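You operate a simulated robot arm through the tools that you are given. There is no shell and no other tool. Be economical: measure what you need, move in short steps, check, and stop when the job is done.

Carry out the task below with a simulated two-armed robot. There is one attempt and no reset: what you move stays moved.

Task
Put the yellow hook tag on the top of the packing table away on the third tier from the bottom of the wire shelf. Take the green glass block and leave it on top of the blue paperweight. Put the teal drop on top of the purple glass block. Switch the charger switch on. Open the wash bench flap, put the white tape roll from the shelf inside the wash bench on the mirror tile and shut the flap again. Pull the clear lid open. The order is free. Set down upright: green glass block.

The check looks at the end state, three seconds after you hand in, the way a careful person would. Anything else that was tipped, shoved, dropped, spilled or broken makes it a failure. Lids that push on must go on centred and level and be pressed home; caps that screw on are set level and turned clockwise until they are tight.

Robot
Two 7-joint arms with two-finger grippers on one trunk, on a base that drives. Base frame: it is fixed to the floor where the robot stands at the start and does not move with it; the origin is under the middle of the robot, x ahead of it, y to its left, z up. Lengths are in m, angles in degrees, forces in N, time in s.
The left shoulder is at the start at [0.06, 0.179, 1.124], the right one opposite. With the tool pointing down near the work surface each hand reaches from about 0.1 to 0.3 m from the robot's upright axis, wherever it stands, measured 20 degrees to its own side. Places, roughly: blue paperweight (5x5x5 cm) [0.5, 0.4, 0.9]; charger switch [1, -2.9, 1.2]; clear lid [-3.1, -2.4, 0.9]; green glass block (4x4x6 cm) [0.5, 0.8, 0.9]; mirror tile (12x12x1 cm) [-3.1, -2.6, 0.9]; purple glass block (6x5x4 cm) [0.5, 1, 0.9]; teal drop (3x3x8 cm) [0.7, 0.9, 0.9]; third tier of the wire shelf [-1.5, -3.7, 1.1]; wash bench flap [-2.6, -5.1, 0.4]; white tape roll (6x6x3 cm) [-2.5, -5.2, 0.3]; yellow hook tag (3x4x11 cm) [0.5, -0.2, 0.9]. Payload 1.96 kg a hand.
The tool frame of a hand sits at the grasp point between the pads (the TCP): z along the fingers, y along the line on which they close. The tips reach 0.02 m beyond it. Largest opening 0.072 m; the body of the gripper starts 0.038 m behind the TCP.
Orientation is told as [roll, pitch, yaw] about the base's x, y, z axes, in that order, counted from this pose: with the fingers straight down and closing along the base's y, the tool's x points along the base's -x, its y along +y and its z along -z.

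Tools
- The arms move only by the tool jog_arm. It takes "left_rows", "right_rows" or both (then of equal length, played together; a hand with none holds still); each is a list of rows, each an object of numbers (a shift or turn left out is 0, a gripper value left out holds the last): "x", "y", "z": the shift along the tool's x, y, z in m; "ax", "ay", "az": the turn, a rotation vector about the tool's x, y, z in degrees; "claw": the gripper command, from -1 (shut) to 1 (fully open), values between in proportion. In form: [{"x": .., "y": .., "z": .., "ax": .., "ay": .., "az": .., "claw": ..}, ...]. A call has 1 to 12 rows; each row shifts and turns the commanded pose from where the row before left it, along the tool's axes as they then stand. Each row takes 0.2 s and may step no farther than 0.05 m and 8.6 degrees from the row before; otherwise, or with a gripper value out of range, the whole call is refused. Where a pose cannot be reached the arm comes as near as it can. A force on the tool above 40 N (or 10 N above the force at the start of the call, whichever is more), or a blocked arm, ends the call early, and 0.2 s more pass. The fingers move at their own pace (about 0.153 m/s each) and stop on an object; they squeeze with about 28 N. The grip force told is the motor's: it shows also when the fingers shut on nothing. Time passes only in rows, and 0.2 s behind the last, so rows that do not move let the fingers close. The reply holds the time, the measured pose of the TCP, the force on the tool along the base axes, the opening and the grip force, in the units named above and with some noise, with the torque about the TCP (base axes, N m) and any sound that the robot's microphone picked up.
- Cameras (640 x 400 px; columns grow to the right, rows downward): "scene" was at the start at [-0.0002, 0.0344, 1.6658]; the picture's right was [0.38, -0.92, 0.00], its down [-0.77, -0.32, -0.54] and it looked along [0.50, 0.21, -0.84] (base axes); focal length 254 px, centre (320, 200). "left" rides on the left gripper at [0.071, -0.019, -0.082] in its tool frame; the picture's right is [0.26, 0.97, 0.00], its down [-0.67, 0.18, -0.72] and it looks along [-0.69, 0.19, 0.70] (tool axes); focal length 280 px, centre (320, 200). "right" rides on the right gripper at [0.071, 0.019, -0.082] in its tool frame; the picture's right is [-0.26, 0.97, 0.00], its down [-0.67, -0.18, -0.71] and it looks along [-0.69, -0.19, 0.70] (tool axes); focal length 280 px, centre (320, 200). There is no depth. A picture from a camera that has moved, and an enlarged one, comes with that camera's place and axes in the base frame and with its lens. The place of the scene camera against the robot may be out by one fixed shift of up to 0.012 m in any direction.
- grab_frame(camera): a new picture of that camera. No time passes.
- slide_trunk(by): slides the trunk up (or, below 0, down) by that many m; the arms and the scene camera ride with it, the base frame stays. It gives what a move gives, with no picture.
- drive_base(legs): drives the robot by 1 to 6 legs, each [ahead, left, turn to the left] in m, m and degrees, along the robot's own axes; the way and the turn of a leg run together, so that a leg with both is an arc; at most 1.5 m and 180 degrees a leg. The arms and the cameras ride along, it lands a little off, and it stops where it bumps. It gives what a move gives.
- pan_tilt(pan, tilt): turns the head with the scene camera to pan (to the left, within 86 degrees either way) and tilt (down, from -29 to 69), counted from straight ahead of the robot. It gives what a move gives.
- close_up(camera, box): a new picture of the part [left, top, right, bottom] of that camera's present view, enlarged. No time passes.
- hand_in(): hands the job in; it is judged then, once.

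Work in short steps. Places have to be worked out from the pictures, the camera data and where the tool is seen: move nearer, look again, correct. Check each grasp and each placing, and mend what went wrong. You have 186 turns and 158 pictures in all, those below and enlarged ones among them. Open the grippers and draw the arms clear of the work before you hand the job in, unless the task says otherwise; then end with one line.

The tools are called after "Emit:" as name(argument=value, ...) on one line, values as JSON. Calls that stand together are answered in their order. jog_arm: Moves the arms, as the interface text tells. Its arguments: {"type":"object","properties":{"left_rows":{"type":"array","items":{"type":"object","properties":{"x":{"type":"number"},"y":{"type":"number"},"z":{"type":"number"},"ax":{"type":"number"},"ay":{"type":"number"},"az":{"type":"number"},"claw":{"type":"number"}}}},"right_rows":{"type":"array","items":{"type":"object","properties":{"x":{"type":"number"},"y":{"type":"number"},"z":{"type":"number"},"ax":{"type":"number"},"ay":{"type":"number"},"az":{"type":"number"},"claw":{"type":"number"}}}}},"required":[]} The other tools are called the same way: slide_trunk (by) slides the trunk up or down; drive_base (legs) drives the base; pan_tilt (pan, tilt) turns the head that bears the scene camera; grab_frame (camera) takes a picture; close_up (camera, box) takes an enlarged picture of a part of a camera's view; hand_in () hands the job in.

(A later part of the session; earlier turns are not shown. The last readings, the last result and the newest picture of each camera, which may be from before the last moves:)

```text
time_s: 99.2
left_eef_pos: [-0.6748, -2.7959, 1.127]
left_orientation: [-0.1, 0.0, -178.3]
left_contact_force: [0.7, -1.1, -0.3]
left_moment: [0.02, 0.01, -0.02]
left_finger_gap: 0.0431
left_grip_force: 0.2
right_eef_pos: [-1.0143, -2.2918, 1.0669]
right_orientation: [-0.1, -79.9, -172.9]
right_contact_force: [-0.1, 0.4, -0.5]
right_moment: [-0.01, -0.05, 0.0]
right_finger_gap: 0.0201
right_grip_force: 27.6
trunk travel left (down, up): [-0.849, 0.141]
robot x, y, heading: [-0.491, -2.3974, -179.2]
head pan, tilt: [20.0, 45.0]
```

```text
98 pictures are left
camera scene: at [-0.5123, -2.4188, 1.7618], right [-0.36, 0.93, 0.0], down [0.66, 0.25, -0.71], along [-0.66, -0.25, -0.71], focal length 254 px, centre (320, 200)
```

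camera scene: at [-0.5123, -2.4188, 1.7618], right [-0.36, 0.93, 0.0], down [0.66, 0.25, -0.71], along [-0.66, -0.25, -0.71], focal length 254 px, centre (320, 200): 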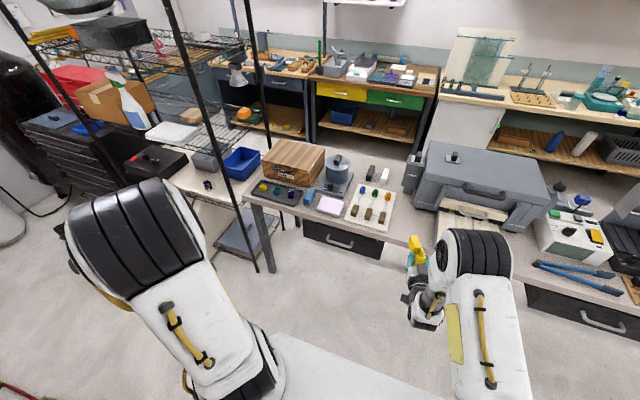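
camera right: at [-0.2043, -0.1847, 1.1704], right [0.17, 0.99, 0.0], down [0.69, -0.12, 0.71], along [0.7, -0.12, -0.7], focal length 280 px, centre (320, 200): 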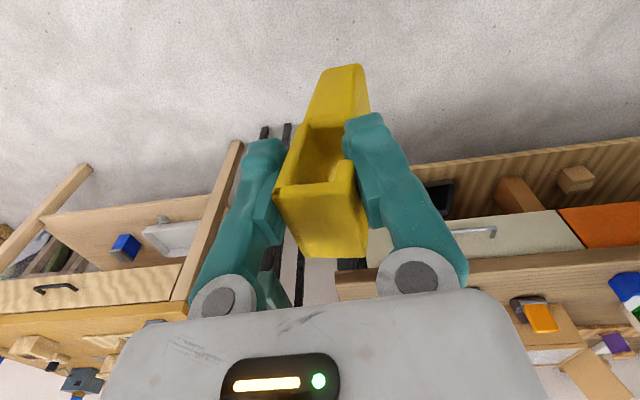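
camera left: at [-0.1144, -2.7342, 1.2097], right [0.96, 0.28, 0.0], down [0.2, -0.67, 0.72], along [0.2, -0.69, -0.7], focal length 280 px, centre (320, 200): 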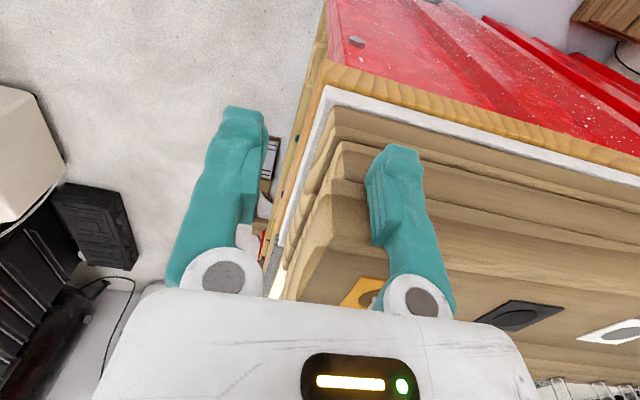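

The tool is now near-horizontal (10° down). I drive left part-way and look for the machine.

Emit:
drive_base(legs=[[0.1, 0.45, 0]])

Emit:
pan_tilt(pan=10, tilt=50)

Emit:
grab_frame(camera="scene")

Emit:
grab_frame(camera="left")

```text
time_s: 101.9
left_eef_pos: [-0.7705, -3.2454, 1.1274]
left_orientation: [-0.1, 0.0, -178.6]
left_contact_force: [0.4, 0.4, 0.9]
left_moment: [0.04, 0.04, 0.01]
left_finger_gap: 0.0431
left_grip_force: 0.1
right_eef_pos: [-1.1089, -2.7396, 1.0659]
right_orientation: [0.0, -79.9, -173.4]
right_contact_force: [-0.2, 0.1, -0.3]
right_moment: [0.05, -0.02, -0.01]
right_finger_gap: 0.0198
right_grip_force: 27.9
trunk travel left (down, up): [-0.849, 0.141]
robot x, y, heading: [-0.5865, -2.8503, -179.5]
head pan, tilt: [20.0, 45.0]
```

```text
time_s: 102.7
left_eef_pos: [-0.771, -3.2465, 1.1275]
left_orientation: [0.0, -0.1, -178.6]
left_contact_force: [0.2, 0.5, 0.9]
left_moment: [-0.03, -0.03, 0.04]
left_finger_gap: 0.0433
left_grip_force: 0.0
right_eef_pos: [-1.1082, -2.7406, 1.067]
right_orientation: [-0.2, -79.9, -173.2]
right_contact_force: [0.3, -0.5, -1.2]
right_moment: [0.04, -0.03, -0.01]
right_finger_gap: 0.0197
right_grip_force: 28.0
trunk travel left (down, up): [-0.849, 0.141]
robot x, y, heading: [-0.5875, -2.8513, -179.4]
head pan, tilt: [10.0, 50.0]
```

```text
97 pictures are left
camera scene: at [-0.6069, -2.8564, 1.7549], right [-0.18, 0.98, 0.0], down [0.75, 0.14, -0.64], along [-0.63, -0.12, -0.77], focal length 254 px, centre (320, 200)
```

scene: 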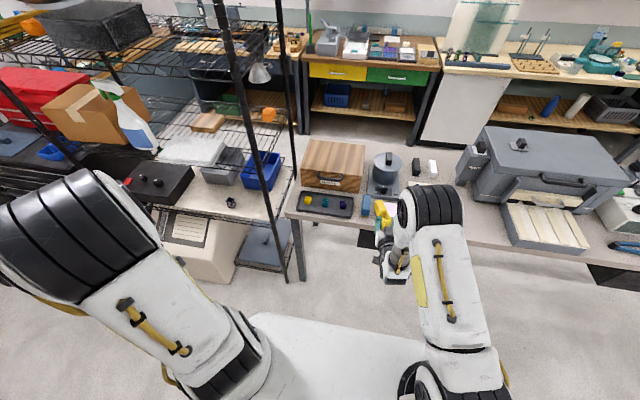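

```text
96 pictures are left
camera left: at [-0.7013, -3.226, 1.2096], right [0.29, -0.96, 0.0], down [-0.67, -0.2, 0.71], along [-0.69, -0.2, -0.7], focal length 280 px, centre (320, 200)
```

left: 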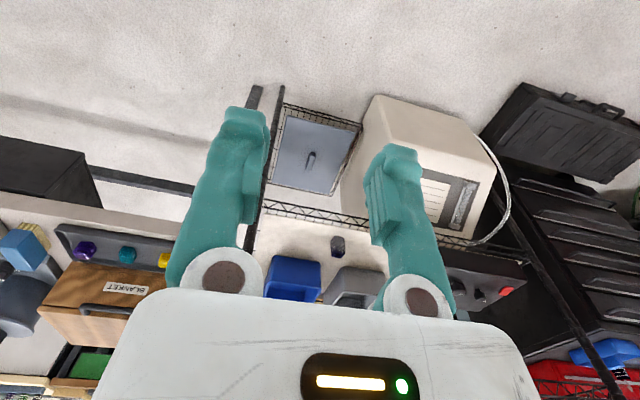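

The machine sits under the shelf with its front at x≈-1.2, so there is room. I back 0.1 and go left 0.58 to line the right hand up with the free spot.

Emit:
drive_base(legs=[[-0.1, 0.3, 0], [0, 0.28, 0]])

Emit:
grab_frame(camera="right")

Emit:
pan_tilt(pan=-15, tilt=45)

Emit:
grab_frame(camera="scene")

```text
time_s: 106.3
left_eef_pos: [-0.6681, -3.8186, 1.1275]
left_orientation: [0.0, 0.0, -178.8]
left_contact_force: [-0.3, -0.6, -1.4]
left_moment: [-0.02, 0.01, -0.01]
left_finger_gap: 0.0434
left_grip_force: 0.0
right_eef_pos: [-1.0026, -3.3116, 1.0663]
right_orientation: [0.2, -79.8, -173.9]
right_contact_force: [-0.2, 0.2, -1.3]
right_moment: [0.01, -0.01, 0.02]
right_finger_gap: 0.0194
right_grip_force: 28.1
trunk travel left (down, up): [-0.849, 0.141]
robot x, y, heading: [-0.4813, -3.4231, -179.9]
head pan, tilt: [10.0, 50.0]
```

```text
95 pictures are left
camera right: at [-0.9078, -3.3195, 1.0092], right [0.06, -0.96, 0.26], down [0.56, 0.25, 0.79], along [-0.82, 0.1, 0.56], focal length 280 px, centre (320, 200)
```

right: 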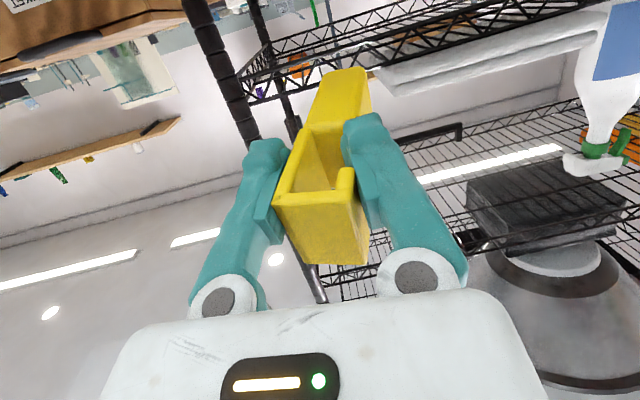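

```text
time_s: 107.2
left_eef_pos: [-0.6692, -3.8199, 1.1272]
left_orientation: [-0.1, 0.0, -179.0]
left_contact_force: [0.4, 0.6, -0.4]
left_moment: [-0.01, 0.04, 0.0]
left_finger_gap: 0.0431
left_grip_force: 0.1
right_eef_pos: [-1.0039, -3.3111, 1.0674]
right_orientation: [-0.1, -80.0, -173.6]
right_contact_force: [-0.3, 1.2, -0.5]
right_moment: [0.01, -0.02, 0.03]
right_finger_gap: 0.0194
right_grip_force: 28.7
trunk travel left (down, up): [-0.849, 0.141]
robot x, y, heading: [-0.4804, -3.4248, -179.6]
head pan, tilt: [-15.0, 45.0]
```

```text
94 pictures are left
camera scene: at [-0.5046, -3.3963, 1.7617], right [0.26, 0.97, 0.0], down [0.68, -0.18, -0.71], along [-0.68, 0.18, -0.71], focal length 254 px, centre (320, 200)
```

scene: 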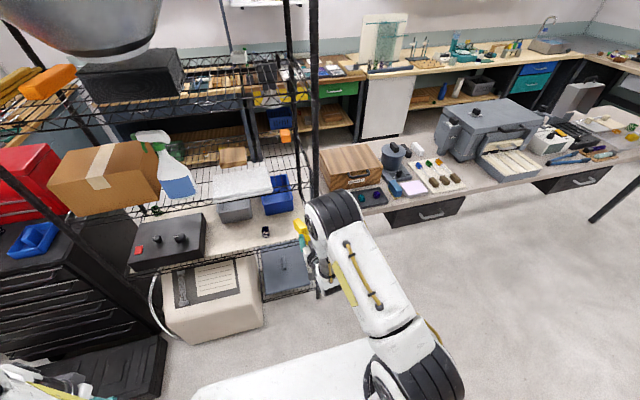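

Tier 3's top is at z≈1.075, its edge at x≈-1.27, free between the post (y≈-3.22) and the towels (y≈-3.39). I raise the trunk 7 cm, square the tool to -x, and extend the arm toward the edge at y≈-3.30.

Emit:
slide_trunk(by=0.07)

Emit:
jog_arm(right_rows=[{"ax": 6.4}, {"z": 0.03, "x": -0.005}, {"z": 0.03, "x": -0.005}, {"z": 0.03, "x": -0.005}, {"z": 0.03, "x": -0.005}, {}])

Emit:
grab_frame(camera="right")

```text
time_s: 108.3
left_eef_pos: [-0.6682, -3.8197, 1.1961]
left_orientation: [-0.1, 0.0, -179.0]
left_contact_force: [-0.3, 0.0, 1.0]
left_moment: [0.0, 0.01, 0.02]
left_finger_gap: 0.0433
left_grip_force: 0.0
right_eef_pos: [-1.003, -3.3114, 1.1371]
right_orientation: [-0.2, -79.9, -173.7]
right_contact_force: [-0.8, 0.0, -0.3]
right_moment: [0.02, 0.02, 0.02]
right_finger_gap: 0.0196
right_grip_force: 28.2
trunk travel left (down, up): [-0.919, 0.071]
robot x, y, heading: [-0.4813, -3.4231, -179.6]
head pan, tilt: [-15.0, 45.0]
```

```text
time_s: 109.7
left_eef_pos: [-0.6686, -3.8197, 1.1962]
left_orientation: [-0.1, 0.0, -179.0]
left_contact_force: [0.4, -0.4, -0.1]
left_moment: [0.04, -0.04, -0.01]
left_finger_gap: 0.043
left_grip_force: 0.1
right_eef_pos: [-1.1225, -3.3102, 1.1348]
right_orientation: [-6.5, -80.0, -173.6]
right_contact_force: [0.3, -0.7, -0.8]
right_moment: [-0.03, 0.0, 0.01]
right_finger_gap: 0.0196
right_grip_force: 28.1
trunk travel left (down, up): [-0.919, 0.071]
robot x, y, heading: [-0.4799, -3.4252, -180.0]
head pan, tilt: [-15.0, 45.0]
```

```text
93 pictures are left
camera right: at [-1.03, -3.3281, 1.0775], right [-0.05, -0.97, 0.24], down [0.59, 0.17, 0.79], along [-0.81, 0.18, 0.56], focal length 280 px, centre (320, 200)
```

right: 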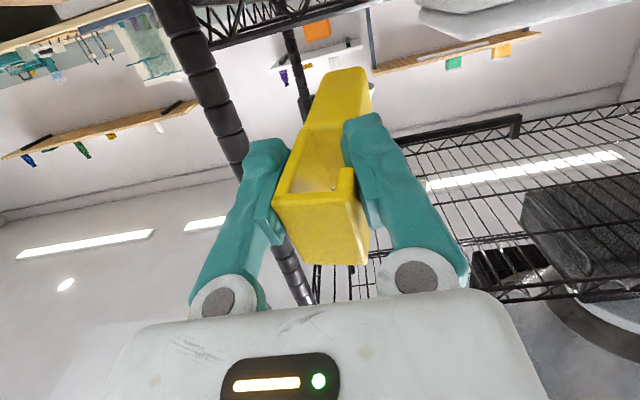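

The tag is above tier level and clear of the post and towels. I extend further.

Emit:
jog_arm(right_rows=[{"z": 0.03, "x": -0.005}, {"z": 0.03, "x": -0.005}, {"z": 0.03, "x": -0.005}, {"z": 0.03, "x": -0.005}, {}])

Emit:
grab_frame(camera="scene")

```text
time_s: 110.9
left_eef_pos: [-0.6689, -3.821, 1.1972]
left_orientation: [-0.1, 0.0, -179.1]
left_contact_force: [0.4, -0.1, 0.0]
left_moment: [0.01, -0.01, 0.03]
left_finger_gap: 0.0434
left_grip_force: 0.0
right_eef_pos: [-1.2468, -3.3108, 1.1345]
right_orientation: [-6.7, -79.9, -173.4]
right_contact_force: [-0.4, -0.1, -0.5]
right_moment: [0.0, -0.02, -0.01]
right_finger_gap: 0.0195
right_grip_force: 27.7
trunk travel left (down, up): [-0.919, 0.071]
robot x, y, heading: [-0.4821, -3.4221, -179.6]
head pan, tilt: [-15.0, 45.0]
```

```text
92 pictures are left
camera scene: at [-0.5042, -3.3963, 1.8318], right [0.26, 0.97, 0.0], down [0.68, -0.18, -0.71], along [-0.68, 0.18, -0.71], focal length 254 px, centre (320, 200)
```

scene: 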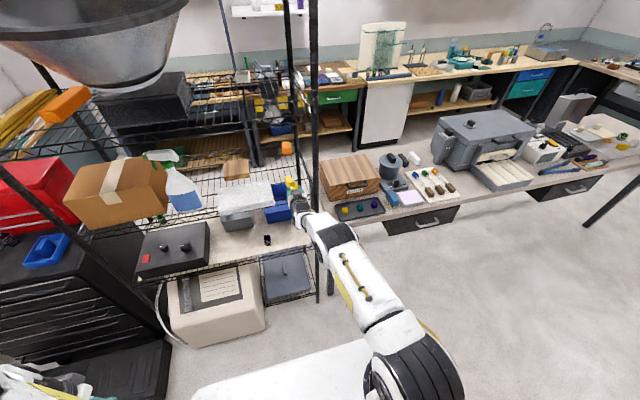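

Good reach. I drive ahead 7 cm for the rest, then check.

Emit:
drive_base(legs=[[0.075, 0, 0]])

Emit:
close_up(camera="scene", box=[200, 120, 380, 260])

Emit:
grab_frame(camera="right")

```text
time_s: 111.9
left_eef_pos: [-0.7409, -3.8202, 1.1971]
left_orientation: [-0.1, -0.1, -178.9]
left_contact_force: [-0.2, -0.1, 0.3]
left_moment: [0.01, 0.04, 0.01]
left_finger_gap: 0.0432
left_grip_force: 0.1
right_eef_pos: [-1.319, -3.3117, 1.1367]
right_orientation: [-6.6, -80.1, -173.5]
right_contact_force: [-0.7, -0.2, 0.1]
right_moment: [-0.04, -0.01, 0.04]
right_finger_gap: 0.0194
right_grip_force: 28.3
trunk travel left (down, up): [-0.919, 0.071]
robot x, y, heading: [-0.5562, -3.4242, -179.8]
head pan, tilt: [-15.0, 45.0]
```

```text
2.86 times, centred on (290, 190) of scene
camera zoom: at [-0.5746, -3.3964, 1.8318], right [0.26, 0.97, 0.0], down [0.68, -0.18, -0.71], along [-0.69, 0.18, -0.71], focal length 724 px, centre (406, 229)
```

zoom: 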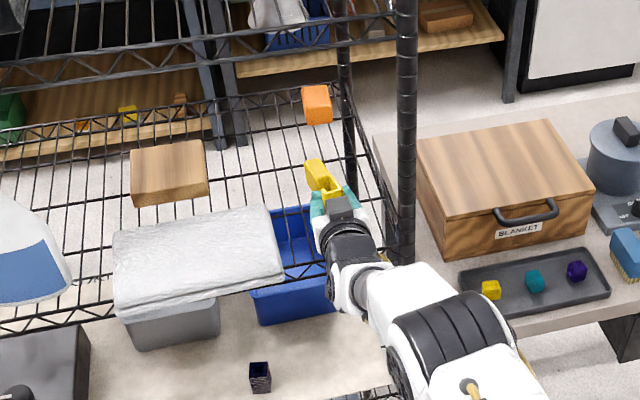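

```text
90 pictures are left
camera right: at [-1.2256, -3.3285, 1.0783], right [-0.05, -0.97, 0.24], down [0.59, 0.17, 0.79], along [-0.81, 0.18, 0.56], focal length 280 px, centre (320, 200)
```

right: 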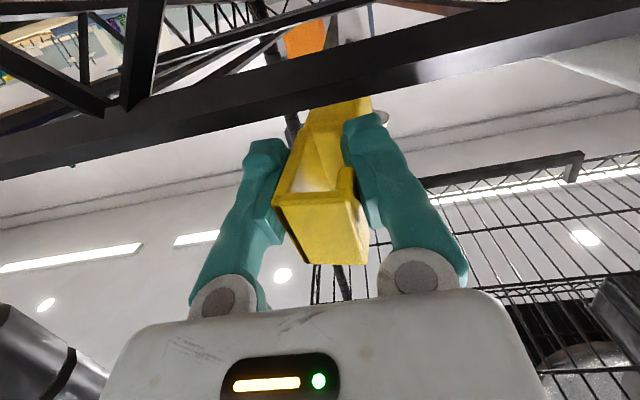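

The tag is inside over the tier, about 1.5 cm above the wires. I lower in small steps until contact.

Emit:
jog_arm(right_rows=[{"x": 0.005}, {"x": 0.004}, {"x": 0.004}, {}])

Emit:
grab_frame(camera="right")

```text
time_s: 112.9
left_eef_pos: [-0.7435, -3.82, 1.197]
left_orientation: [-0.1, 0.0, -179.0]
left_contact_force: [-0.1, -0.2, -0.1]
left_moment: [0.0, 0.02, 0.01]
left_finger_gap: 0.0433
left_grip_force: 0.2
right_eef_pos: [-1.3191, -3.3103, 1.1206]
right_orientation: [-6.7, -80.0, -173.5]
right_contact_force: [0.0, 0.6, -0.5]
right_moment: [0.05, -0.04, -0.01]
right_finger_gap: 0.0195
right_grip_force: 27.8
trunk travel left (down, up): [-0.919, 0.071]
robot x, y, heading: [-0.5553, -3.4239, -179.7]
head pan, tilt: [-15.0, 45.0]
```

```text
89 pictures are left
camera right: at [-1.2258, -3.3278, 1.0632], right [-0.05, -0.97, 0.24], down [0.59, 0.17, 0.79], along [-0.81, 0.18, 0.56], focal length 280 px, centre (320, 200)
```

right: 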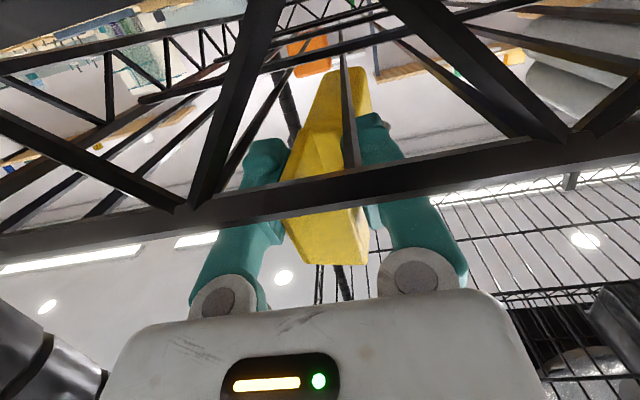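

Close to contact. I continue in 2–3 mm steps.

Emit:
jog_arm(right_rows=[{"x": 0.003}, {"x": 0.003}, {"x": 0.003}, {}])

```text
time_s: 113.9
left_eef_pos: [-0.7431, -3.8199, 1.1978]
left_orientation: [0.0, -0.1, -179.0]
left_contact_force: [0.4, 0.0, -0.5]
left_moment: [0.01, -0.02, 0.0]
left_finger_gap: 0.0434
left_grip_force: 0.1
right_eef_pos: [-1.3179, -3.3092, 1.1131]
right_orientation: [-6.7, -80.1, -173.4]
right_contact_force: [-0.7, -0.3, 5.6]
right_moment: [0.05, 0.42, -0.02]
right_finger_gap: 0.0194
right_grip_force: 28.4
trunk travel left (down, up): [-0.919, 0.071]
robot x, y, heading: [-0.5544, -3.4255, -180.0]
head pan, tilt: [-15.0, 45.0]
```

Front end touches (5.6 N). The rear is only about 1 cm above the wires, so I open and let it settle, then look.

Emit:
jog_arm(right_rows=[{"claw": -0.2}, {"claw": 0.1}, {"claw": 0.5}, {}, {}])

Emit:
grab_frame(camera="right")

Emit:
close_up(camera="scene", box=[220, 140, 360, 240])

```text
time_s: 115.1
left_eef_pos: [-0.7449, -3.8197, 1.1972]
left_orientation: [-0.1, 0.0, -179.1]
left_contact_force: [-0.6, -0.1, 0.0]
left_moment: [0.01, -0.02, 0.0]
left_finger_gap: 0.0431
left_grip_force: 0.1
right_eef_pos: [-1.3188, -3.3102, 1.1127]
right_orientation: [-6.7, -79.9, -173.6]
right_contact_force: [0.7, -0.2, 0.3]
right_moment: [0.02, -0.02, -0.01]
right_finger_gap: 0.0542
right_grip_force: 0.0
trunk travel left (down, up): [-0.919, 0.071]
robot x, y, heading: [-0.5586, -3.4249, -180.0]
head pan, tilt: [-15.0, 45.0]
```

```text
88 pictures are left
camera right: at [-1.225, -3.3274, 1.0547], right [-0.05, -0.97, 0.24], down [0.59, 0.17, 0.79], along [-0.81, 0.18, 0.56], focal length 280 px, centre (320, 200)
```

right: 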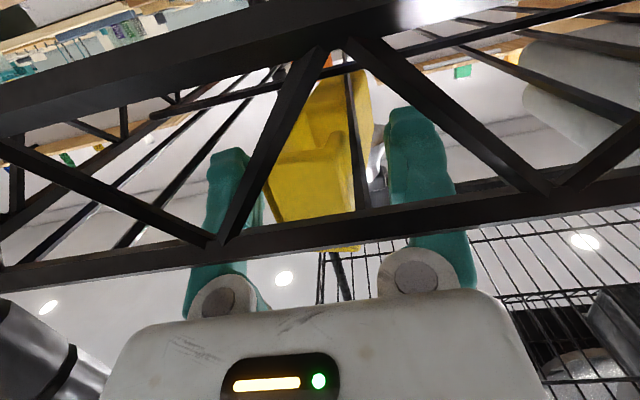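

```text
4.00 times, centred on (290, 190) of scene
camera zoom: at [-0.58, -3.3964, 1.8318], right [0.26, 0.97, 0.0], down [0.68, -0.18, -0.71], along [-0.68, 0.18, -0.71], focal length 1014 px, centre (440, 240)
```

zoom: 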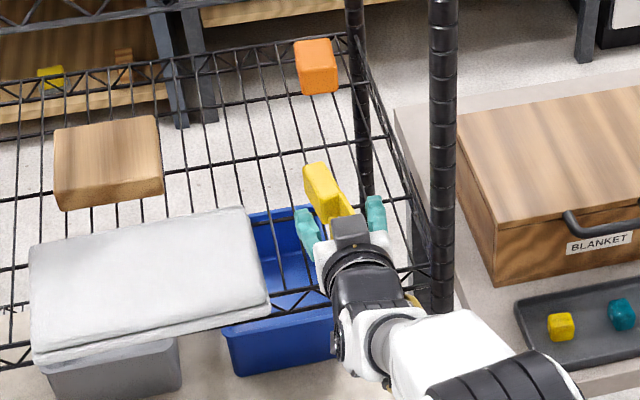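

Released and lying on the wires. I withdraw straight back and check.

Emit:
jog_arm(right_rows=[{"z": -0.02, "claw": 0.6}, {"z": -0.04}, {"z": -0.04}, {"z": -0.04}, {}])

Emit:
close_up(camera="scene", box=[220, 120, 380, 240])

```text
time_s: 116.3
left_eef_pos: [-0.7443, -3.8197, 1.1972]
left_orientation: [-0.1, 0.2, -179.1]
left_contact_force: [0.5, -0.6, -0.3]
left_moment: [0.01, 0.05, 0.02]
left_finger_gap: 0.043
left_grip_force: 0.0
right_eef_pos: [-1.1823, -3.3108, 1.1363]
right_orientation: [-6.5, -79.9, -173.6]
right_contact_force: [-0.2, 0.1, -0.3]
right_moment: [0.01, -0.01, -0.03]
right_finger_gap: 0.0576
right_grip_force: 0.1
trunk travel left (down, up): [-0.919, 0.071]
robot x, y, heading: [-0.559, -3.4248, -179.9]
head pan, tilt: [-15.0, 45.0]
```

```text
3.33 times, centred on (300, 180) of scene
camera zoom: at [-0.5807, -3.3963, 1.8318], right [0.26, 0.97, 0.0], down [0.68, -0.18, -0.71], along [-0.68, 0.18, -0.71], focal length 845 px, centre (387, 267)
```

zoom: 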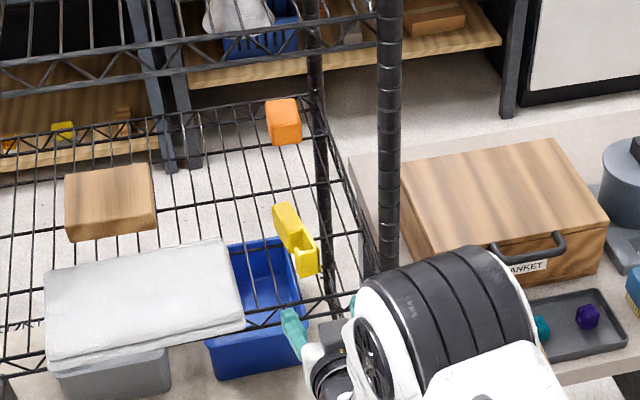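

The tag lies well inside the third tier. Next, the charger: I retract the right arm, drive back up the aisle, turn to face the red bench, and look at the charger.

Emit:
jog_arm(right_rows=[{"z": -0.04}, {"z": -0.04}, {"z": -0.04}, {"z": -0.04}, {}])

Emit:
drive_base(legs=[[0, -1.3, 0], [0, 0, 90]])

Emit:
pan_tilt(pan=55, tilt=25)

Emit:
grab_frame(camera="scene")

```text
time_s: 117.5
left_eef_pos: [-0.7454, -3.8193, 1.1965]
left_orientation: [0.0, 0.1, -179.1]
left_contact_force: [-0.9, 0.1, 0.2]
left_moment: [-0.02, -0.02, 0.0]
left_finger_gap: 0.0432
left_grip_force: 0.1
right_eef_pos: [-1.0261, -3.3117, 1.1632]
right_orientation: [-6.4, -79.8, -173.7]
right_contact_force: [0.7, -0.6, 0.6]
right_moment: [0.02, -0.02, 0.01]
right_finger_gap: 0.0577
right_grip_force: 0.1
trunk travel left (down, up): [-0.919, 0.071]
robot x, y, heading: [-0.5575, -3.4242, -180.0]
head pan, tilt: [-15.0, 45.0]
```

```text
time_s: 127.8
left_eef_pos: [-0.1624, -2.3256, 1.1972]
left_orientation: [0.0, -0.1, -87.3]
left_contact_force: [0.2, -0.4, -0.8]
left_moment: [0.01, -0.01, 0.03]
left_finger_gap: 0.0433
left_grip_force: 0.1
right_eef_pos: [-0.6597, -2.6225, 1.1623]
right_orientation: [-6.5, -79.9, -81.8]
right_contact_force: [-0.4, -0.6, 0.0]
right_moment: [0.01, 0.0, 0.03]
right_finger_gap: 0.0577
right_grip_force: 0.1
trunk travel left (down, up): [-0.919, 0.071]
robot x, y, heading: [-0.5637, -2.1498, -88.2]
head pan, tilt: [-15.0, 45.0]
```

```text
time_s: 129.2
left_eef_pos: [-0.1623, -2.326, 1.197]
left_orientation: [-0.1, 0.1, -87.2]
left_contact_force: [0.1, -0.1, -0.2]
left_moment: [0.0, -0.02, -0.04]
left_finger_gap: 0.0431
left_grip_force: 0.0
right_eef_pos: [-0.6599, -2.623, 1.1623]
right_orientation: [-6.5, -79.9, -81.7]
right_contact_force: [0.1, 0.0, -0.2]
right_moment: [0.0, 0.01, 0.0]
right_finger_gap: 0.0575
right_grip_force: 0.0
trunk travel left (down, up): [-0.919, 0.071]
robot x, y, heading: [-0.5598, -2.1502, -87.9]
head pan, tilt: [55.0, 25.0]
```

```text
85 pictures are left
camera scene: at [-0.4918, -2.1332, 1.8623], right [-0.55, -0.84, 0.0], down [-0.35, 0.23, -0.91], along [0.76, -0.49, -0.42], focal length 254 px, centre (320, 200)
```

scene: 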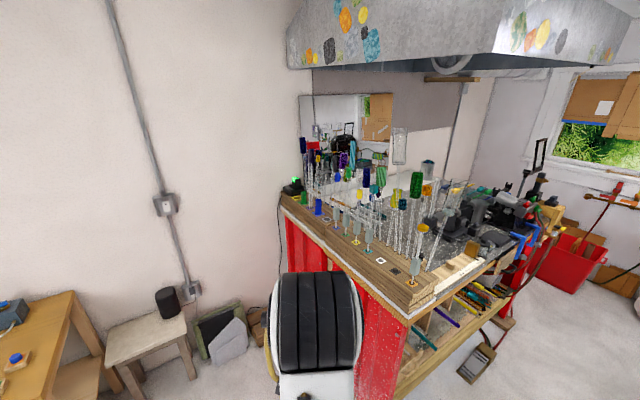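

Emit:
close_up(camera="scene", box=[260, 160, 350, 230])

```text
5.71 times, centred on (305, 195) of scene
camera zoom: at [-0.4918, -2.1332, 1.8623], right [-0.55, -0.84, 0.0], down [-0.35, 0.23, -0.91], along [0.76, -0.49, -0.42], focal length 1449 px, centre (406, 229)
```

zoom: 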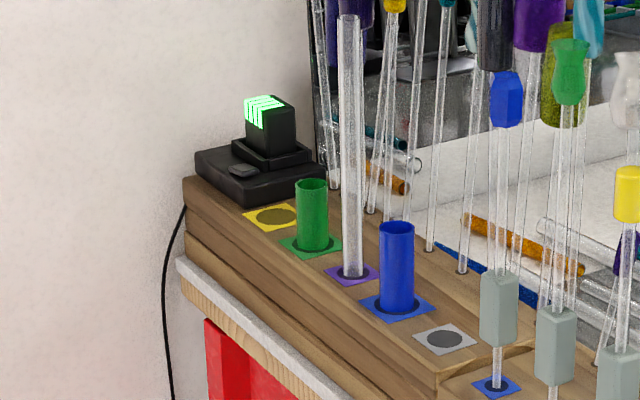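

The charger stands at about (0.96,-2.84) by the wall, with a small grey rocker on its base. First I fold the right tool back down and retracted so it can't touch the rods.

Emit:
jog_arm(right_rows=[{"z": -0.03, "ay": 8}, {"z": -0.03, "ay": 8}, {"z": -0.03, "ay": 8}, {"z": -0.02, "ay": 8}, {"z": -0.02, "ay": 8}, {"x": 0.02, "ay": 8}, {"x": 0.02, "ay": 8}, {"x": 0.02, "ay": 8}, {"x": 0.02, "ay": 8}, {"x": 0.02, "ay": 8}, {}])

Emit:
drive_base(legs=[[0, 0.9, -1.5]])

Emit:
pan_tilt(pan=35, tilt=40)

Emit:
grab_frame(camera="scene")

```text
time_s: 131.6
left_eef_pos: [-0.161, -2.3246, 1.1986]
left_orientation: [-0.1, -0.1, -87.2]
left_contact_force: [-0.2, 0.6, -1.5]
left_moment: [0.02, -0.04, 0.02]
left_finger_gap: 0.0432
left_grip_force: 0.1
right_eef_pos: [-0.6473, -2.4743, 1.1558]
right_orientation: [-1.9, -4.7, -88.4]
right_contact_force: [0.0, -0.9, -0.1]
right_moment: [-0.01, 0.04, -0.01]
right_finger_gap: 0.0578
right_grip_force: 0.1
right hand out of reach, approached as far as the arm can: row 2, 3, 4, 5, 8
trunk travel left (down, up): [-0.919, 0.071]
robot x, y, heading: [-0.563, -2.1509, -88.3]
head pan, tilt: [55.0, 25.0]
```

```text
time_s: 136.4
left_eef_pos: [0.7358, -2.3087, 1.1968]
left_orientation: [-0.1, 0.0, -88.1]
left_contact_force: [0.0, -0.8, 0.1]
left_moment: [-0.01, -0.03, 0.0]
left_finger_gap: 0.0432
left_grip_force: 0.1
right_eef_pos: [0.2468, -2.4489, 1.1563]
right_orientation: [-2.0, -4.7, -89.2]
right_contact_force: [0.7, 0.0, -0.4]
right_moment: [0.01, 0.0, 0.04]
right_finger_gap: 0.0575
right_grip_force: 0.2
trunk travel left (down, up): [-0.919, 0.071]
robot x, y, heading: [0.3355, -2.1238, -88.9]
head pan, tilt: [55.0, 25.0]
```

```text
time_s: 137.2
left_eef_pos: [0.7364, -2.308, 1.1973]
left_orientation: [-0.1, 0.1, -88.1]
left_contact_force: [-0.9, 0.3, 0.0]
left_moment: [-0.02, 0.04, -0.02]
left_finger_gap: 0.0434
left_grip_force: 0.0
right_eef_pos: [0.2477, -2.4488, 1.1548]
right_orientation: [-1.9, -4.8, -89.3]
right_contact_force: [0.4, -1.2, -0.3]
right_moment: [0.0, -0.03, 0.01]
right_finger_gap: 0.0577
right_grip_force: 0.1
trunk travel left (down, up): [-0.919, 0.071]
robot x, y, heading: [0.3367, -2.1255, -88.9]
head pan, tilt: [35.0, 40.0]
```

```text
83 pictures are left
camera scene: at [0.3826, -2.1279, 1.8391], right [-0.81, -0.59, 0.0], down [-0.38, 0.52, -0.77], along [0.45, -0.62, -0.64], focal length 254 px, centre (320, 200)
```

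scene: 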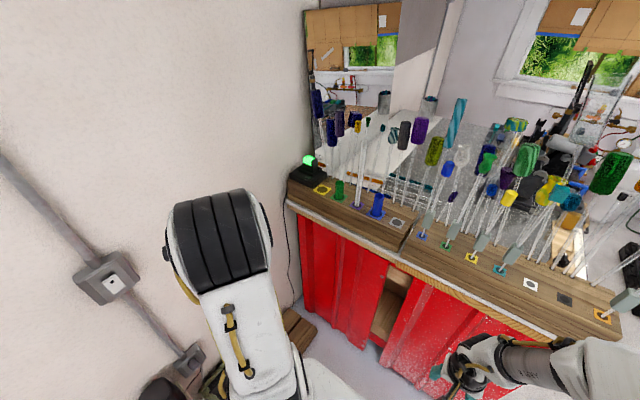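

Emit:
close_up(camera="scene", box=[270, 140, 350, 210])

Emit:
grab_frame(camera="left")

```text
5.71 times, centred on (310, 175) of scene
camera zoom: at [0.3826, -2.1279, 1.8391], right [-0.81, -0.59, 0.0], down [-0.38, 0.52, -0.77], along [0.45, -0.62, -0.64], focal length 1449 px, centre (377, 343)
```

zoom: 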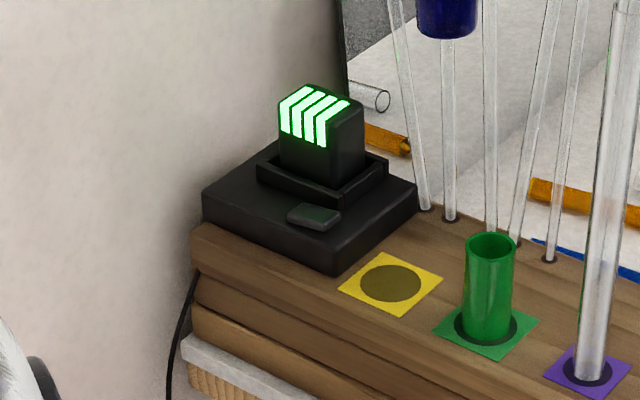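

```text
81 pictures are left
camera left: at [0.7147, -2.2379, 1.2797], right [0.96, 0.29, 0.0], down [0.21, -0.67, 0.71], along [0.21, -0.68, -0.7], focal length 280 px, centre (320, 200)
```

left: 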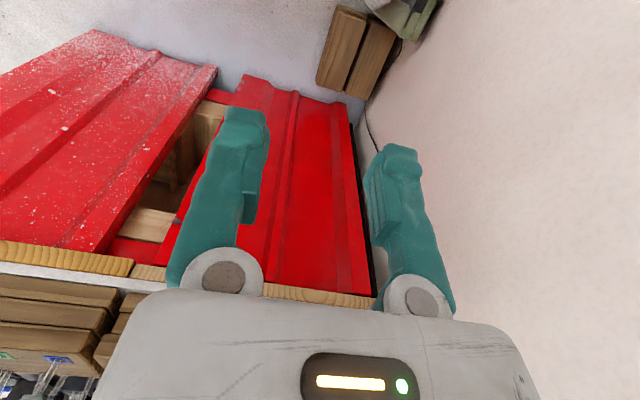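

The rocker is at about (0.954,-2.833,1.205). I raise the right hand for safety, drive closer (0.16 left, 0.15 ahead), and tilt the left tool about 40° forward for a good look.

Emit:
drive_base(legs=[[0.12, 0.16, 0]])

Emit:
jog_arm(left_rows=[{"z": -0.04, "ay": -8, "claw": -1}, {"z": -0.04, "ay": -8}, {"z": -0.03, "ay": -8}, {"ay": -8}, {"ay": -8}, {}], right_rows=[{"z": -0.03}, {"z": -0.03}, {"z": -0.03}, {"z": -0.02}, {}, {}])

Emit:
grab_frame(camera="left")

```text
time_s: 138.8
left_eef_pos: [0.8956, -2.4236, 1.1985]
left_orientation: [-0.1, 0.0, -88.3]
left_contact_force: [-0.8, 0.2, 0.2]
left_moment: [-0.01, 0.01, 0.0]
left_finger_gap: 0.0433
left_grip_force: 0.0
right_eef_pos: [0.4037, -2.5623, 1.1552]
right_orientation: [-1.8, -4.8, -89.5]
right_contact_force: [-0.7, -0.4, 1.0]
right_moment: [-0.01, -0.02, 0.03]
right_finger_gap: 0.0576
right_grip_force: 0.0
trunk travel left (down, up): [-0.919, 0.071]
robot x, y, heading: [0.5, -2.2445, -89.1]
head pan, tilt: [35.0, 40.0]
```

```text
time_s: 140.2
left_eef_pos: [0.9073, -2.4125, 1.3051]
left_orientation: [-0.2, -40.0, -88.1]
left_contact_force: [-1.0, 0.8, 0.5]
left_moment: [0.0, 0.01, 0.0]
left_finger_gap: 0.0002
left_grip_force: 28.0
left hand out of reach, approached as far as the arm can: row 3, 4, 5
right_eef_pos: [0.4127, -2.5566, 1.2654]
right_orientation: [-2.1, -4.7, -89.4]
right_contact_force: [-0.4, -0.1, -0.3]
right_moment: [0.0, 0.0, 0.01]
right_finger_gap: 0.0575
right_grip_force: 0.0
trunk travel left (down, up): [-0.919, 0.071]
robot x, y, heading: [0.4986, -2.2438, -89.2]
head pan, tilt: [35.0, 40.0]
```

```text
80 pictures are left
camera left: at [0.8848, -2.3065, 1.3231], right [0.96, 0.23, -0.17], down [0.19, -0.05, 0.98], along [0.22, -0.97, -0.09], focal length 280 px, centre (320, 200)
```

left: 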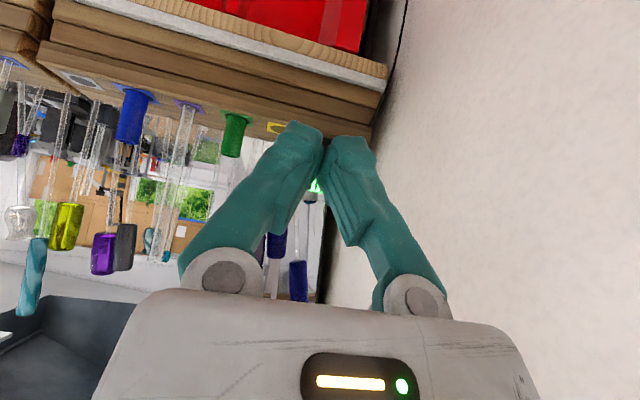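

I move the left hand forward and slightly left so the camera looks onto the charger, keeping z≈1.33.

Emit:
jog_arm(left_rows=[{"z": 0.0225, "x": -0.0268, "y": 0.006}, {"z": 0.0225, "x": -0.0268, "y": 0.006}, {"z": 0.0225, "x": -0.0268, "y": 0.006}, {"z": 0.0225, "x": -0.0268, "y": 0.006}, {"z": 0.018, "x": -0.03, "y": 0.006}, {"z": 0.018, "x": -0.03, "y": 0.006}, {"z": 0.018, "x": -0.03}, {}])

Emit:
grab_frame(camera="left")

```text
time_s: 142.0
left_eef_pos: [0.9478, -2.6542, 1.3212]
left_orientation: [-0.1, -40.0, -88.1]
left_contact_force: [-0.8, 1.0, -0.6]
left_moment: [0.04, 0.0, -0.01]
left_finger_gap: 0.0002
left_grip_force: 28.4
right_eef_pos: [0.4115, -2.5551, 1.2646]
right_orientation: [-1.9, -4.7, -89.4]
right_contact_force: [0.4, -0.3, -0.1]
right_moment: [-0.01, -0.02, -0.01]
right_finger_gap: 0.0578
right_grip_force: 0.0
trunk travel left (down, up): [-0.919, 0.071]
robot x, y, heading: [0.4976, -2.2423, -89.1]
head pan, tilt: [35.0, 40.0]
```

```text
79 pictures are left
camera left: at [0.925, -2.5476, 1.339], right [0.96, 0.23, -0.17], down [0.19, -0.05, 0.98], along [0.22, -0.97, -0.09], focal length 280 px, centre (320, 200)
```

left: 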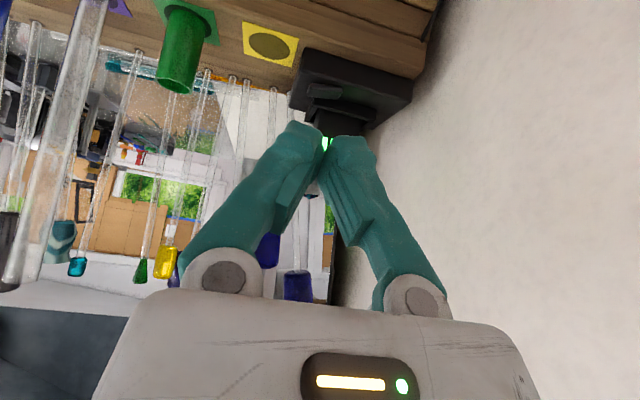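

Emit:
close_up(camera="left", box=[280, 40, 430, 150])

Emit:
close_up(camera="scene", box=[250, 60, 400, 200])

```text
3.64 times, centred on (355, 95) of left
camera zoom: at [0.925, -2.5476, 1.339], right [0.96, 0.23, -0.17], down [0.19, -0.05, 0.98], along [0.22, -0.97, -0.09], focal length 1020 px, centre (193, 582)
```

zoom: 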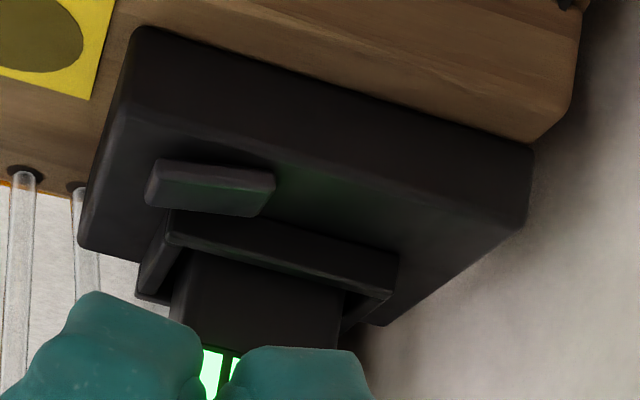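

```text
2.86 times, centred on (325, 130) of scene
camera zoom: at [0.5436, -2.2424, 1.839], right [-0.81, -0.59, 0.0], down [-0.38, 0.52, -0.77], along [0.45, -0.62, -0.64], focal length 724 px, centre (306, 400)
```

zoom: 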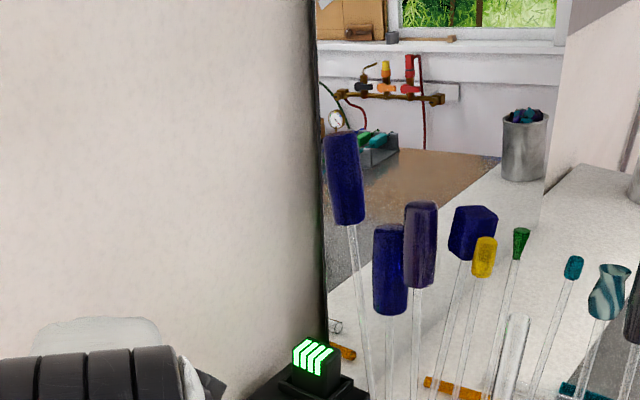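

The rocker's -x end is the raised one, near (0.959,-2.833,1.20). I bring the closed fingertips above that end.

Emit:
jog_arm(left_rows=[{"z": 0.0356, "x": -0.0191, "y": 0.0025}, {"z": 0.0356, "x": -0.0191, "y": 0.0025}, {"z": 0.0356, "x": -0.0191, "y": 0.0025}, {"z": 0.02, "x": -0.011, "y": 0.0025}, {}])

Emit:
grab_frame(camera="left")

Emit:
pan_tilt(pan=38, tilt=35)

Emit:
close_up(camera="scene", box=[250, 160, 410, 280])

```text
time_s: 143.2
left_eef_pos: [0.9642, -2.7873, 1.2689]
left_orientation: [-0.2, -40.0, -88.0]
left_contact_force: [1.4, 1.4, -0.5]
left_moment: [-0.03, 0.0, 0.0]
left_finger_gap: 0.0002
left_grip_force: 27.6
right_eef_pos: [0.4121, -2.5542, 1.2655]
right_orientation: [-1.9, -4.7, -89.4]
right_contact_force: [-0.7, 0.8, -0.5]
right_moment: [0.02, 0.05, -0.01]
right_finger_gap: 0.0575
right_grip_force: 0.1
trunk travel left (down, up): [-0.919, 0.071]
robot x, y, heading: [0.497, -2.2452, -89.2]
head pan, tilt: [35.0, 40.0]
```

```text
76 pictures are left
camera left: at [0.9407, -2.681, 1.2865], right [0.96, 0.23, -0.17], down [0.19, -0.05, 0.98], along [0.22, -0.97, -0.09], focal length 280 px, centre (320, 200)
```

left: 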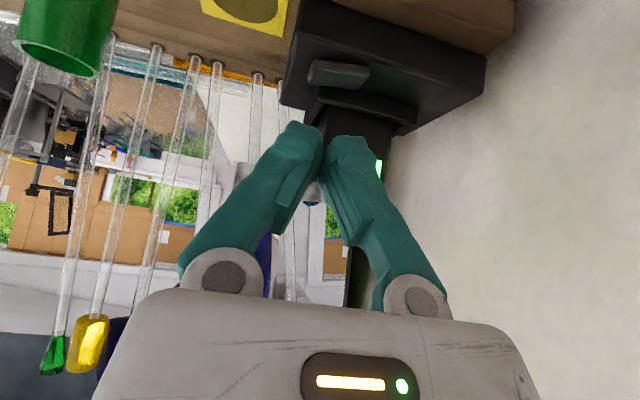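

```text
time_s: 143.8
left_eef_pos: [0.9632, -2.7865, 1.2682]
left_orientation: [-0.1, -40.0, -88.1]
left_contact_force: [0.3, -0.2, -0.3]
left_moment: [0.01, -0.01, -0.04]
left_finger_gap: 0.0001
left_grip_force: 28.2
right_eef_pos: [0.4109, -2.5564, 1.2651]
right_orientation: [-1.8, -4.7, -89.4]
right_contact_force: [-0.6, 0.5, 0.1]
right_moment: [0.01, 0.02, 0.0]
right_finger_gap: 0.0577
right_grip_force: 0.2
trunk travel left (down, up): [-0.919, 0.071]
robot x, y, heading: [0.5019, -2.2402, -89.2]
head pan, tilt: [38.0, 35.0]
```

```text
3.33 times, centred on (330, 220) of scene
camera zoom: at [0.5489, -2.2424, 1.8465], right [-0.78, -0.63, 0.0], down [-0.36, 0.45, -0.82], along [0.51, -0.64, -0.57], focal length 845 px, centre (287, 133)
```

zoom: 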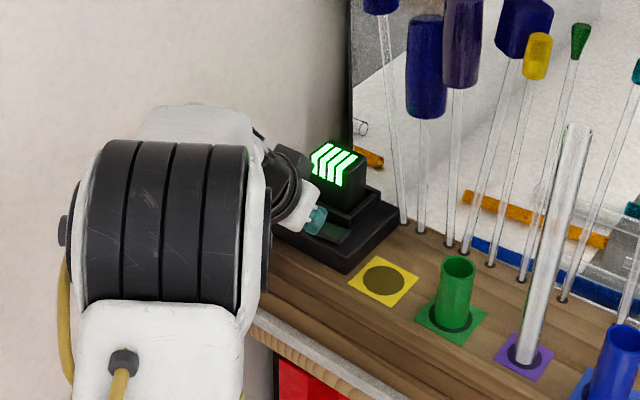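

The fingertip lines up; I move 3 cm ahead and 3 cm down, then step down in small increments onto the raised end.

Emit:
jog_arm(left_rows=[{"z": 0.021, "x": -0.002, "y": -0.003}, {"z": 0.021, "x": -0.002}, {"z": 0.0038, "x": 0.0032}, {"z": 0.0038, "x": 0.0032}, {}])

Emit:
grab_frame(camera="left")

Emit:
close_up(camera="scene", box=[300, 190, 370, 250])

```text
time_s: 145.1
left_eef_pos: [0.9609, -2.8166, 1.2292]
left_orientation: [-0.2, -40.0, -88.1]
left_contact_force: [-0.2, -0.1, -0.8]
left_moment: [-0.05, -0.01, 0.05]
left_finger_gap: 0.0001
left_grip_force: 27.6
right_eef_pos: [0.4109, -2.5558, 1.2638]
right_orientation: [-2.0, -4.7, -89.3]
right_contact_force: [-0.1, 0.7, 0.1]
right_moment: [0.0, 0.01, 0.02]
right_finger_gap: 0.0576
right_grip_force: 0.0
trunk travel left (down, up): [-0.919, 0.071]
robot x, y, heading: [0.4995, -2.2445, -89.2]
head pan, tilt: [38.0, 35.0]
```

```text
74 pictures are left
camera left: at [0.939, -2.7114, 1.2466], right [0.96, 0.23, -0.17], down [0.19, -0.05, 0.98], along [0.22, -0.97, -0.09], focal length 280 px, centre (320, 200)
```

left: 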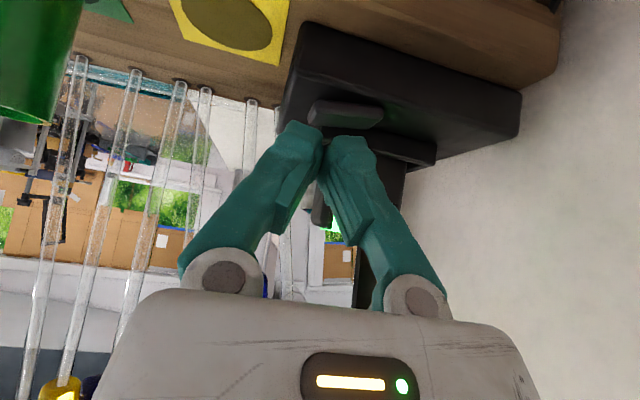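

```text
6.67 times, centred on (335, 220) of scene
camera zoom: at [0.5492, -2.2433, 1.8466], right [-0.78, -0.63, 0.0], down [-0.36, 0.45, -0.82], along [0.51, -0.64, -0.57], focal length 1690 px, centre (220, 67)
```

zoom: 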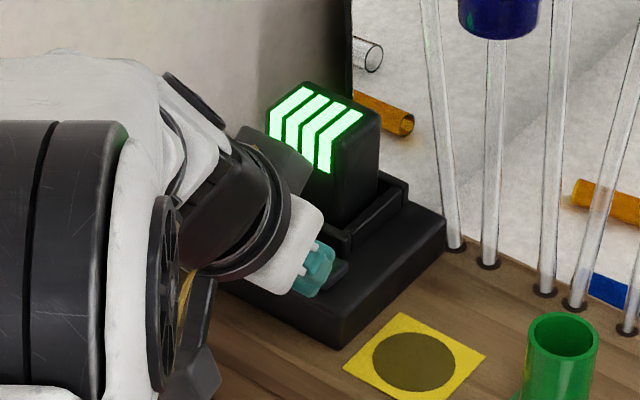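

The tips are right over the rocker's -x half. I press down in small steps.

Emit:
jog_arm(left_rows=[{"z": 0.0038, "x": 0.0032}, {"z": 0.003, "x": 0.0025}, {"z": 0.0023, "x": 0.0019}, {}])

Emit:
grab_frame(camera="left")

```text
time_s: 146.1
left_eef_pos: [0.9612, -2.8157, 1.2155]
left_orientation: [-0.1, -39.9, -88.1]
left_contact_force: [0.0, 0.2, 0.8]
left_moment: [0.02, 0.04, -0.03]
left_finger_gap: 0.0
left_grip_force: 27.7
right_eef_pos: [0.4106, -2.5547, 1.265]
right_orientation: [-1.9, -4.8, -89.4]
right_contact_force: [0.1, 0.5, 0.0]
right_moment: [0.02, 0.0, 0.01]
right_finger_gap: 0.0575
right_grip_force: 0.2
trunk travel left (down, up): [-0.919, 0.071]
robot x, y, heading: [0.5015, -2.2391, -89.1]
head pan, tilt: [38.0, 35.0]
```

```text
72 pictures are left
camera left: at [0.9388, -2.7114, 1.2346], right [0.96, 0.23, -0.17], down [0.19, -0.05, 0.98], along [0.22, -0.97, -0.09], focal length 280 px, centre (320, 200)
```

left: 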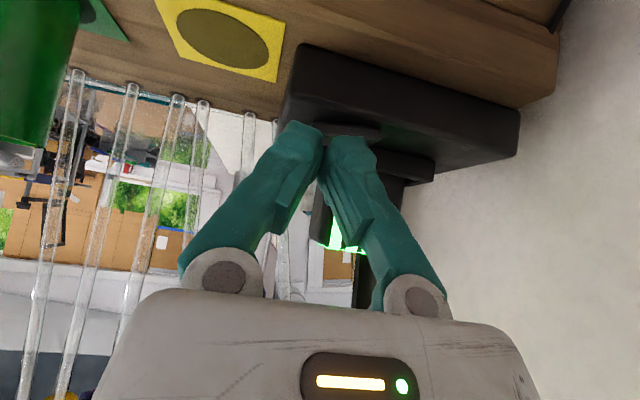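

No contact force yet; I continue a few mm lower, watching force.

Emit:
jog_arm(left_rows=[{"z": 0.0023, "x": 0.0019}, {"z": 0.0023, "x": 0.0019}, {"z": 0.0023, "x": 0.0019}, {}])

Emit:
close_up(camera="left", box=[270, 80, 420, 190])

```text
time_s: 147.1
left_eef_pos: [0.9614, -2.8169, 1.2084]
left_orientation: [-0.1, -40.0, -88.2]
left_contact_force: [0.1, 0.6, 0.0]
left_moment: [-0.01, 0.02, -0.01]
left_finger_gap: 0.0
left_grip_force: 27.7
right_eef_pos: [0.4116, -2.5556, 1.2648]
right_orientation: [-1.8, -4.6, -89.4]
right_contact_force: [-0.6, 0.1, -0.3]
right_moment: [0.0, -0.02, 0.0]
right_finger_gap: 0.0576
right_grip_force: 0.0
trunk travel left (down, up): [-0.919, 0.071]
robot x, y, heading: [0.5015, -2.2387, -88.9]
head pan, tilt: [38.0, 35.0]
```

```text
3.64 times, centred on (345, 135) of left
camera zoom: at [0.9392, -2.7114, 1.2258], right [0.96, 0.23, -0.17], down [0.19, -0.05, 0.98], along [0.22, -0.97, -0.09], focal length 1020 px, centre (229, 436)
```

zoom: 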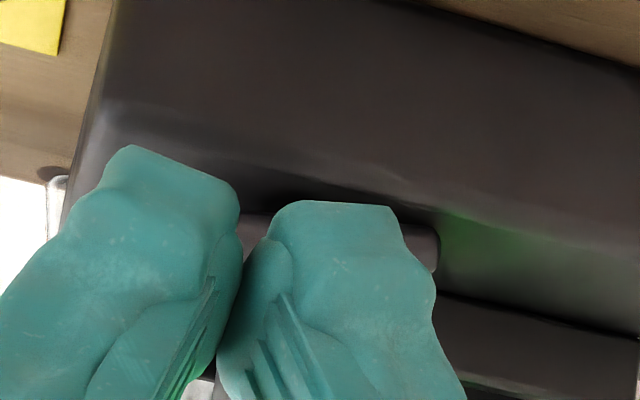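

The tips overlap the rocker's left half; I shift 4 mm further toward -x and keep pressing down.

Emit:
jog_arm(left_rows=[{"y": -0.004}, {"z": 0.0023, "x": 0.0019}, {"z": 0.0023, "x": 0.0019}, {"z": 0.0023, "x": 0.0019}, {}])

Emit:
close_up(camera="left", box=[270, 80, 420, 190])

```text
time_s: 148.2
left_eef_pos: [0.9592, -2.8172, 1.1989]
left_orientation: [-0.1, -40.0, -88.1]
left_contact_force: [0.1, 0.4, -0.9]
left_moment: [-0.02, 0.01, 0.0]
left_finger_gap: 0.0
left_grip_force: 28.4
right_eef_pos: [0.412, -2.5555, 1.2646]
right_orientation: [-1.9, -4.7, -89.4]
right_contact_force: [0.2, 0.3, -0.4]
right_moment: [0.02, 0.0, 0.0]
right_finger_gap: 0.0578
right_grip_force: 0.1
trunk travel left (down, up): [-0.919, 0.071]
robot x, y, heading: [0.496, -2.2415, -89.2]
head pan, tilt: [38.0, 35.0]
```

```text
3.64 times, centred on (345, 135) of left
camera zoom: at [0.9356, -2.7112, 1.2171], right [0.96, 0.23, -0.17], down [0.19, -0.05, 0.98], along [0.22, -0.97, -0.09], focal length 1020 px, centre (229, 436)
```

zoom: 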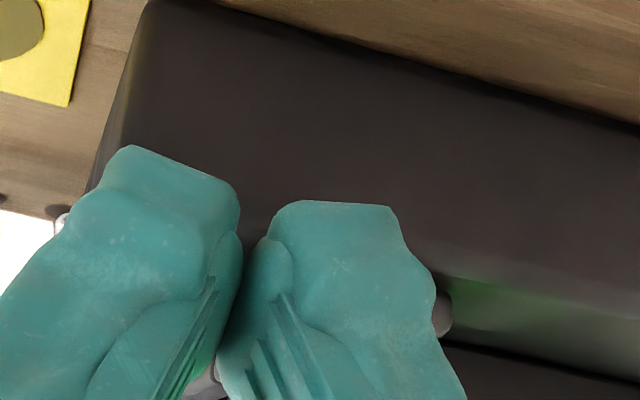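

The fingertips are actually in front of the charger: triangulation now puts the rocker's raised end at about (0.958,-2.852,1.189). I go up 3 cm, forward 2.2 cm, and look.

Emit:
jog_arm(left_rows=[{"z": -0.023, "x": -0.0193}, {"z": 0.0141, "x": -0.0169}, {"z": 0.0076, "x": 0.0064}, {}])

Emit:
close_up(camera="left", box=[270, 60, 420, 190])

```text
time_s: 149.2
left_eef_pos: [0.9583, -2.8387, 1.2191]
left_orientation: [-0.1, -40.1, -88.1]
left_contact_force: [-0.3, -0.7, 0.8]
left_moment: [0.01, 0.03, 0.02]
left_finger_gap: 0.0
left_grip_force: 28.0
right_eef_pos: [0.4116, -2.5546, 1.2654]
right_orientation: [-1.9, -4.7, -89.5]
right_contact_force: [0.6, -0.4, -1.7]
right_moment: [0.0, 0.0, -0.01]
right_finger_gap: 0.0576
right_grip_force: 0.0
trunk travel left (down, up): [-0.919, 0.071]
robot x, y, heading: [0.5011, -2.2438, -88.9]
head pan, tilt: [38.0, 35.0]
```

```text
3.08 times, centred on (345, 125) of left
camera zoom: at [0.9357, -2.7331, 1.2369], right [0.96, 0.23, -0.17], down [0.19, -0.05, 0.98], along [0.22, -0.97, -0.09], focal length 863 px, centre (243, 431)
```

zoom: 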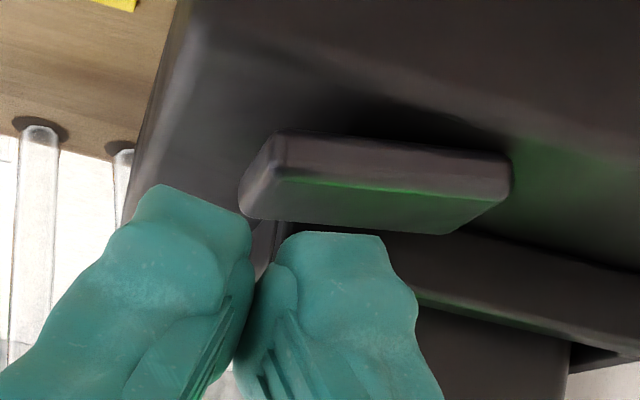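

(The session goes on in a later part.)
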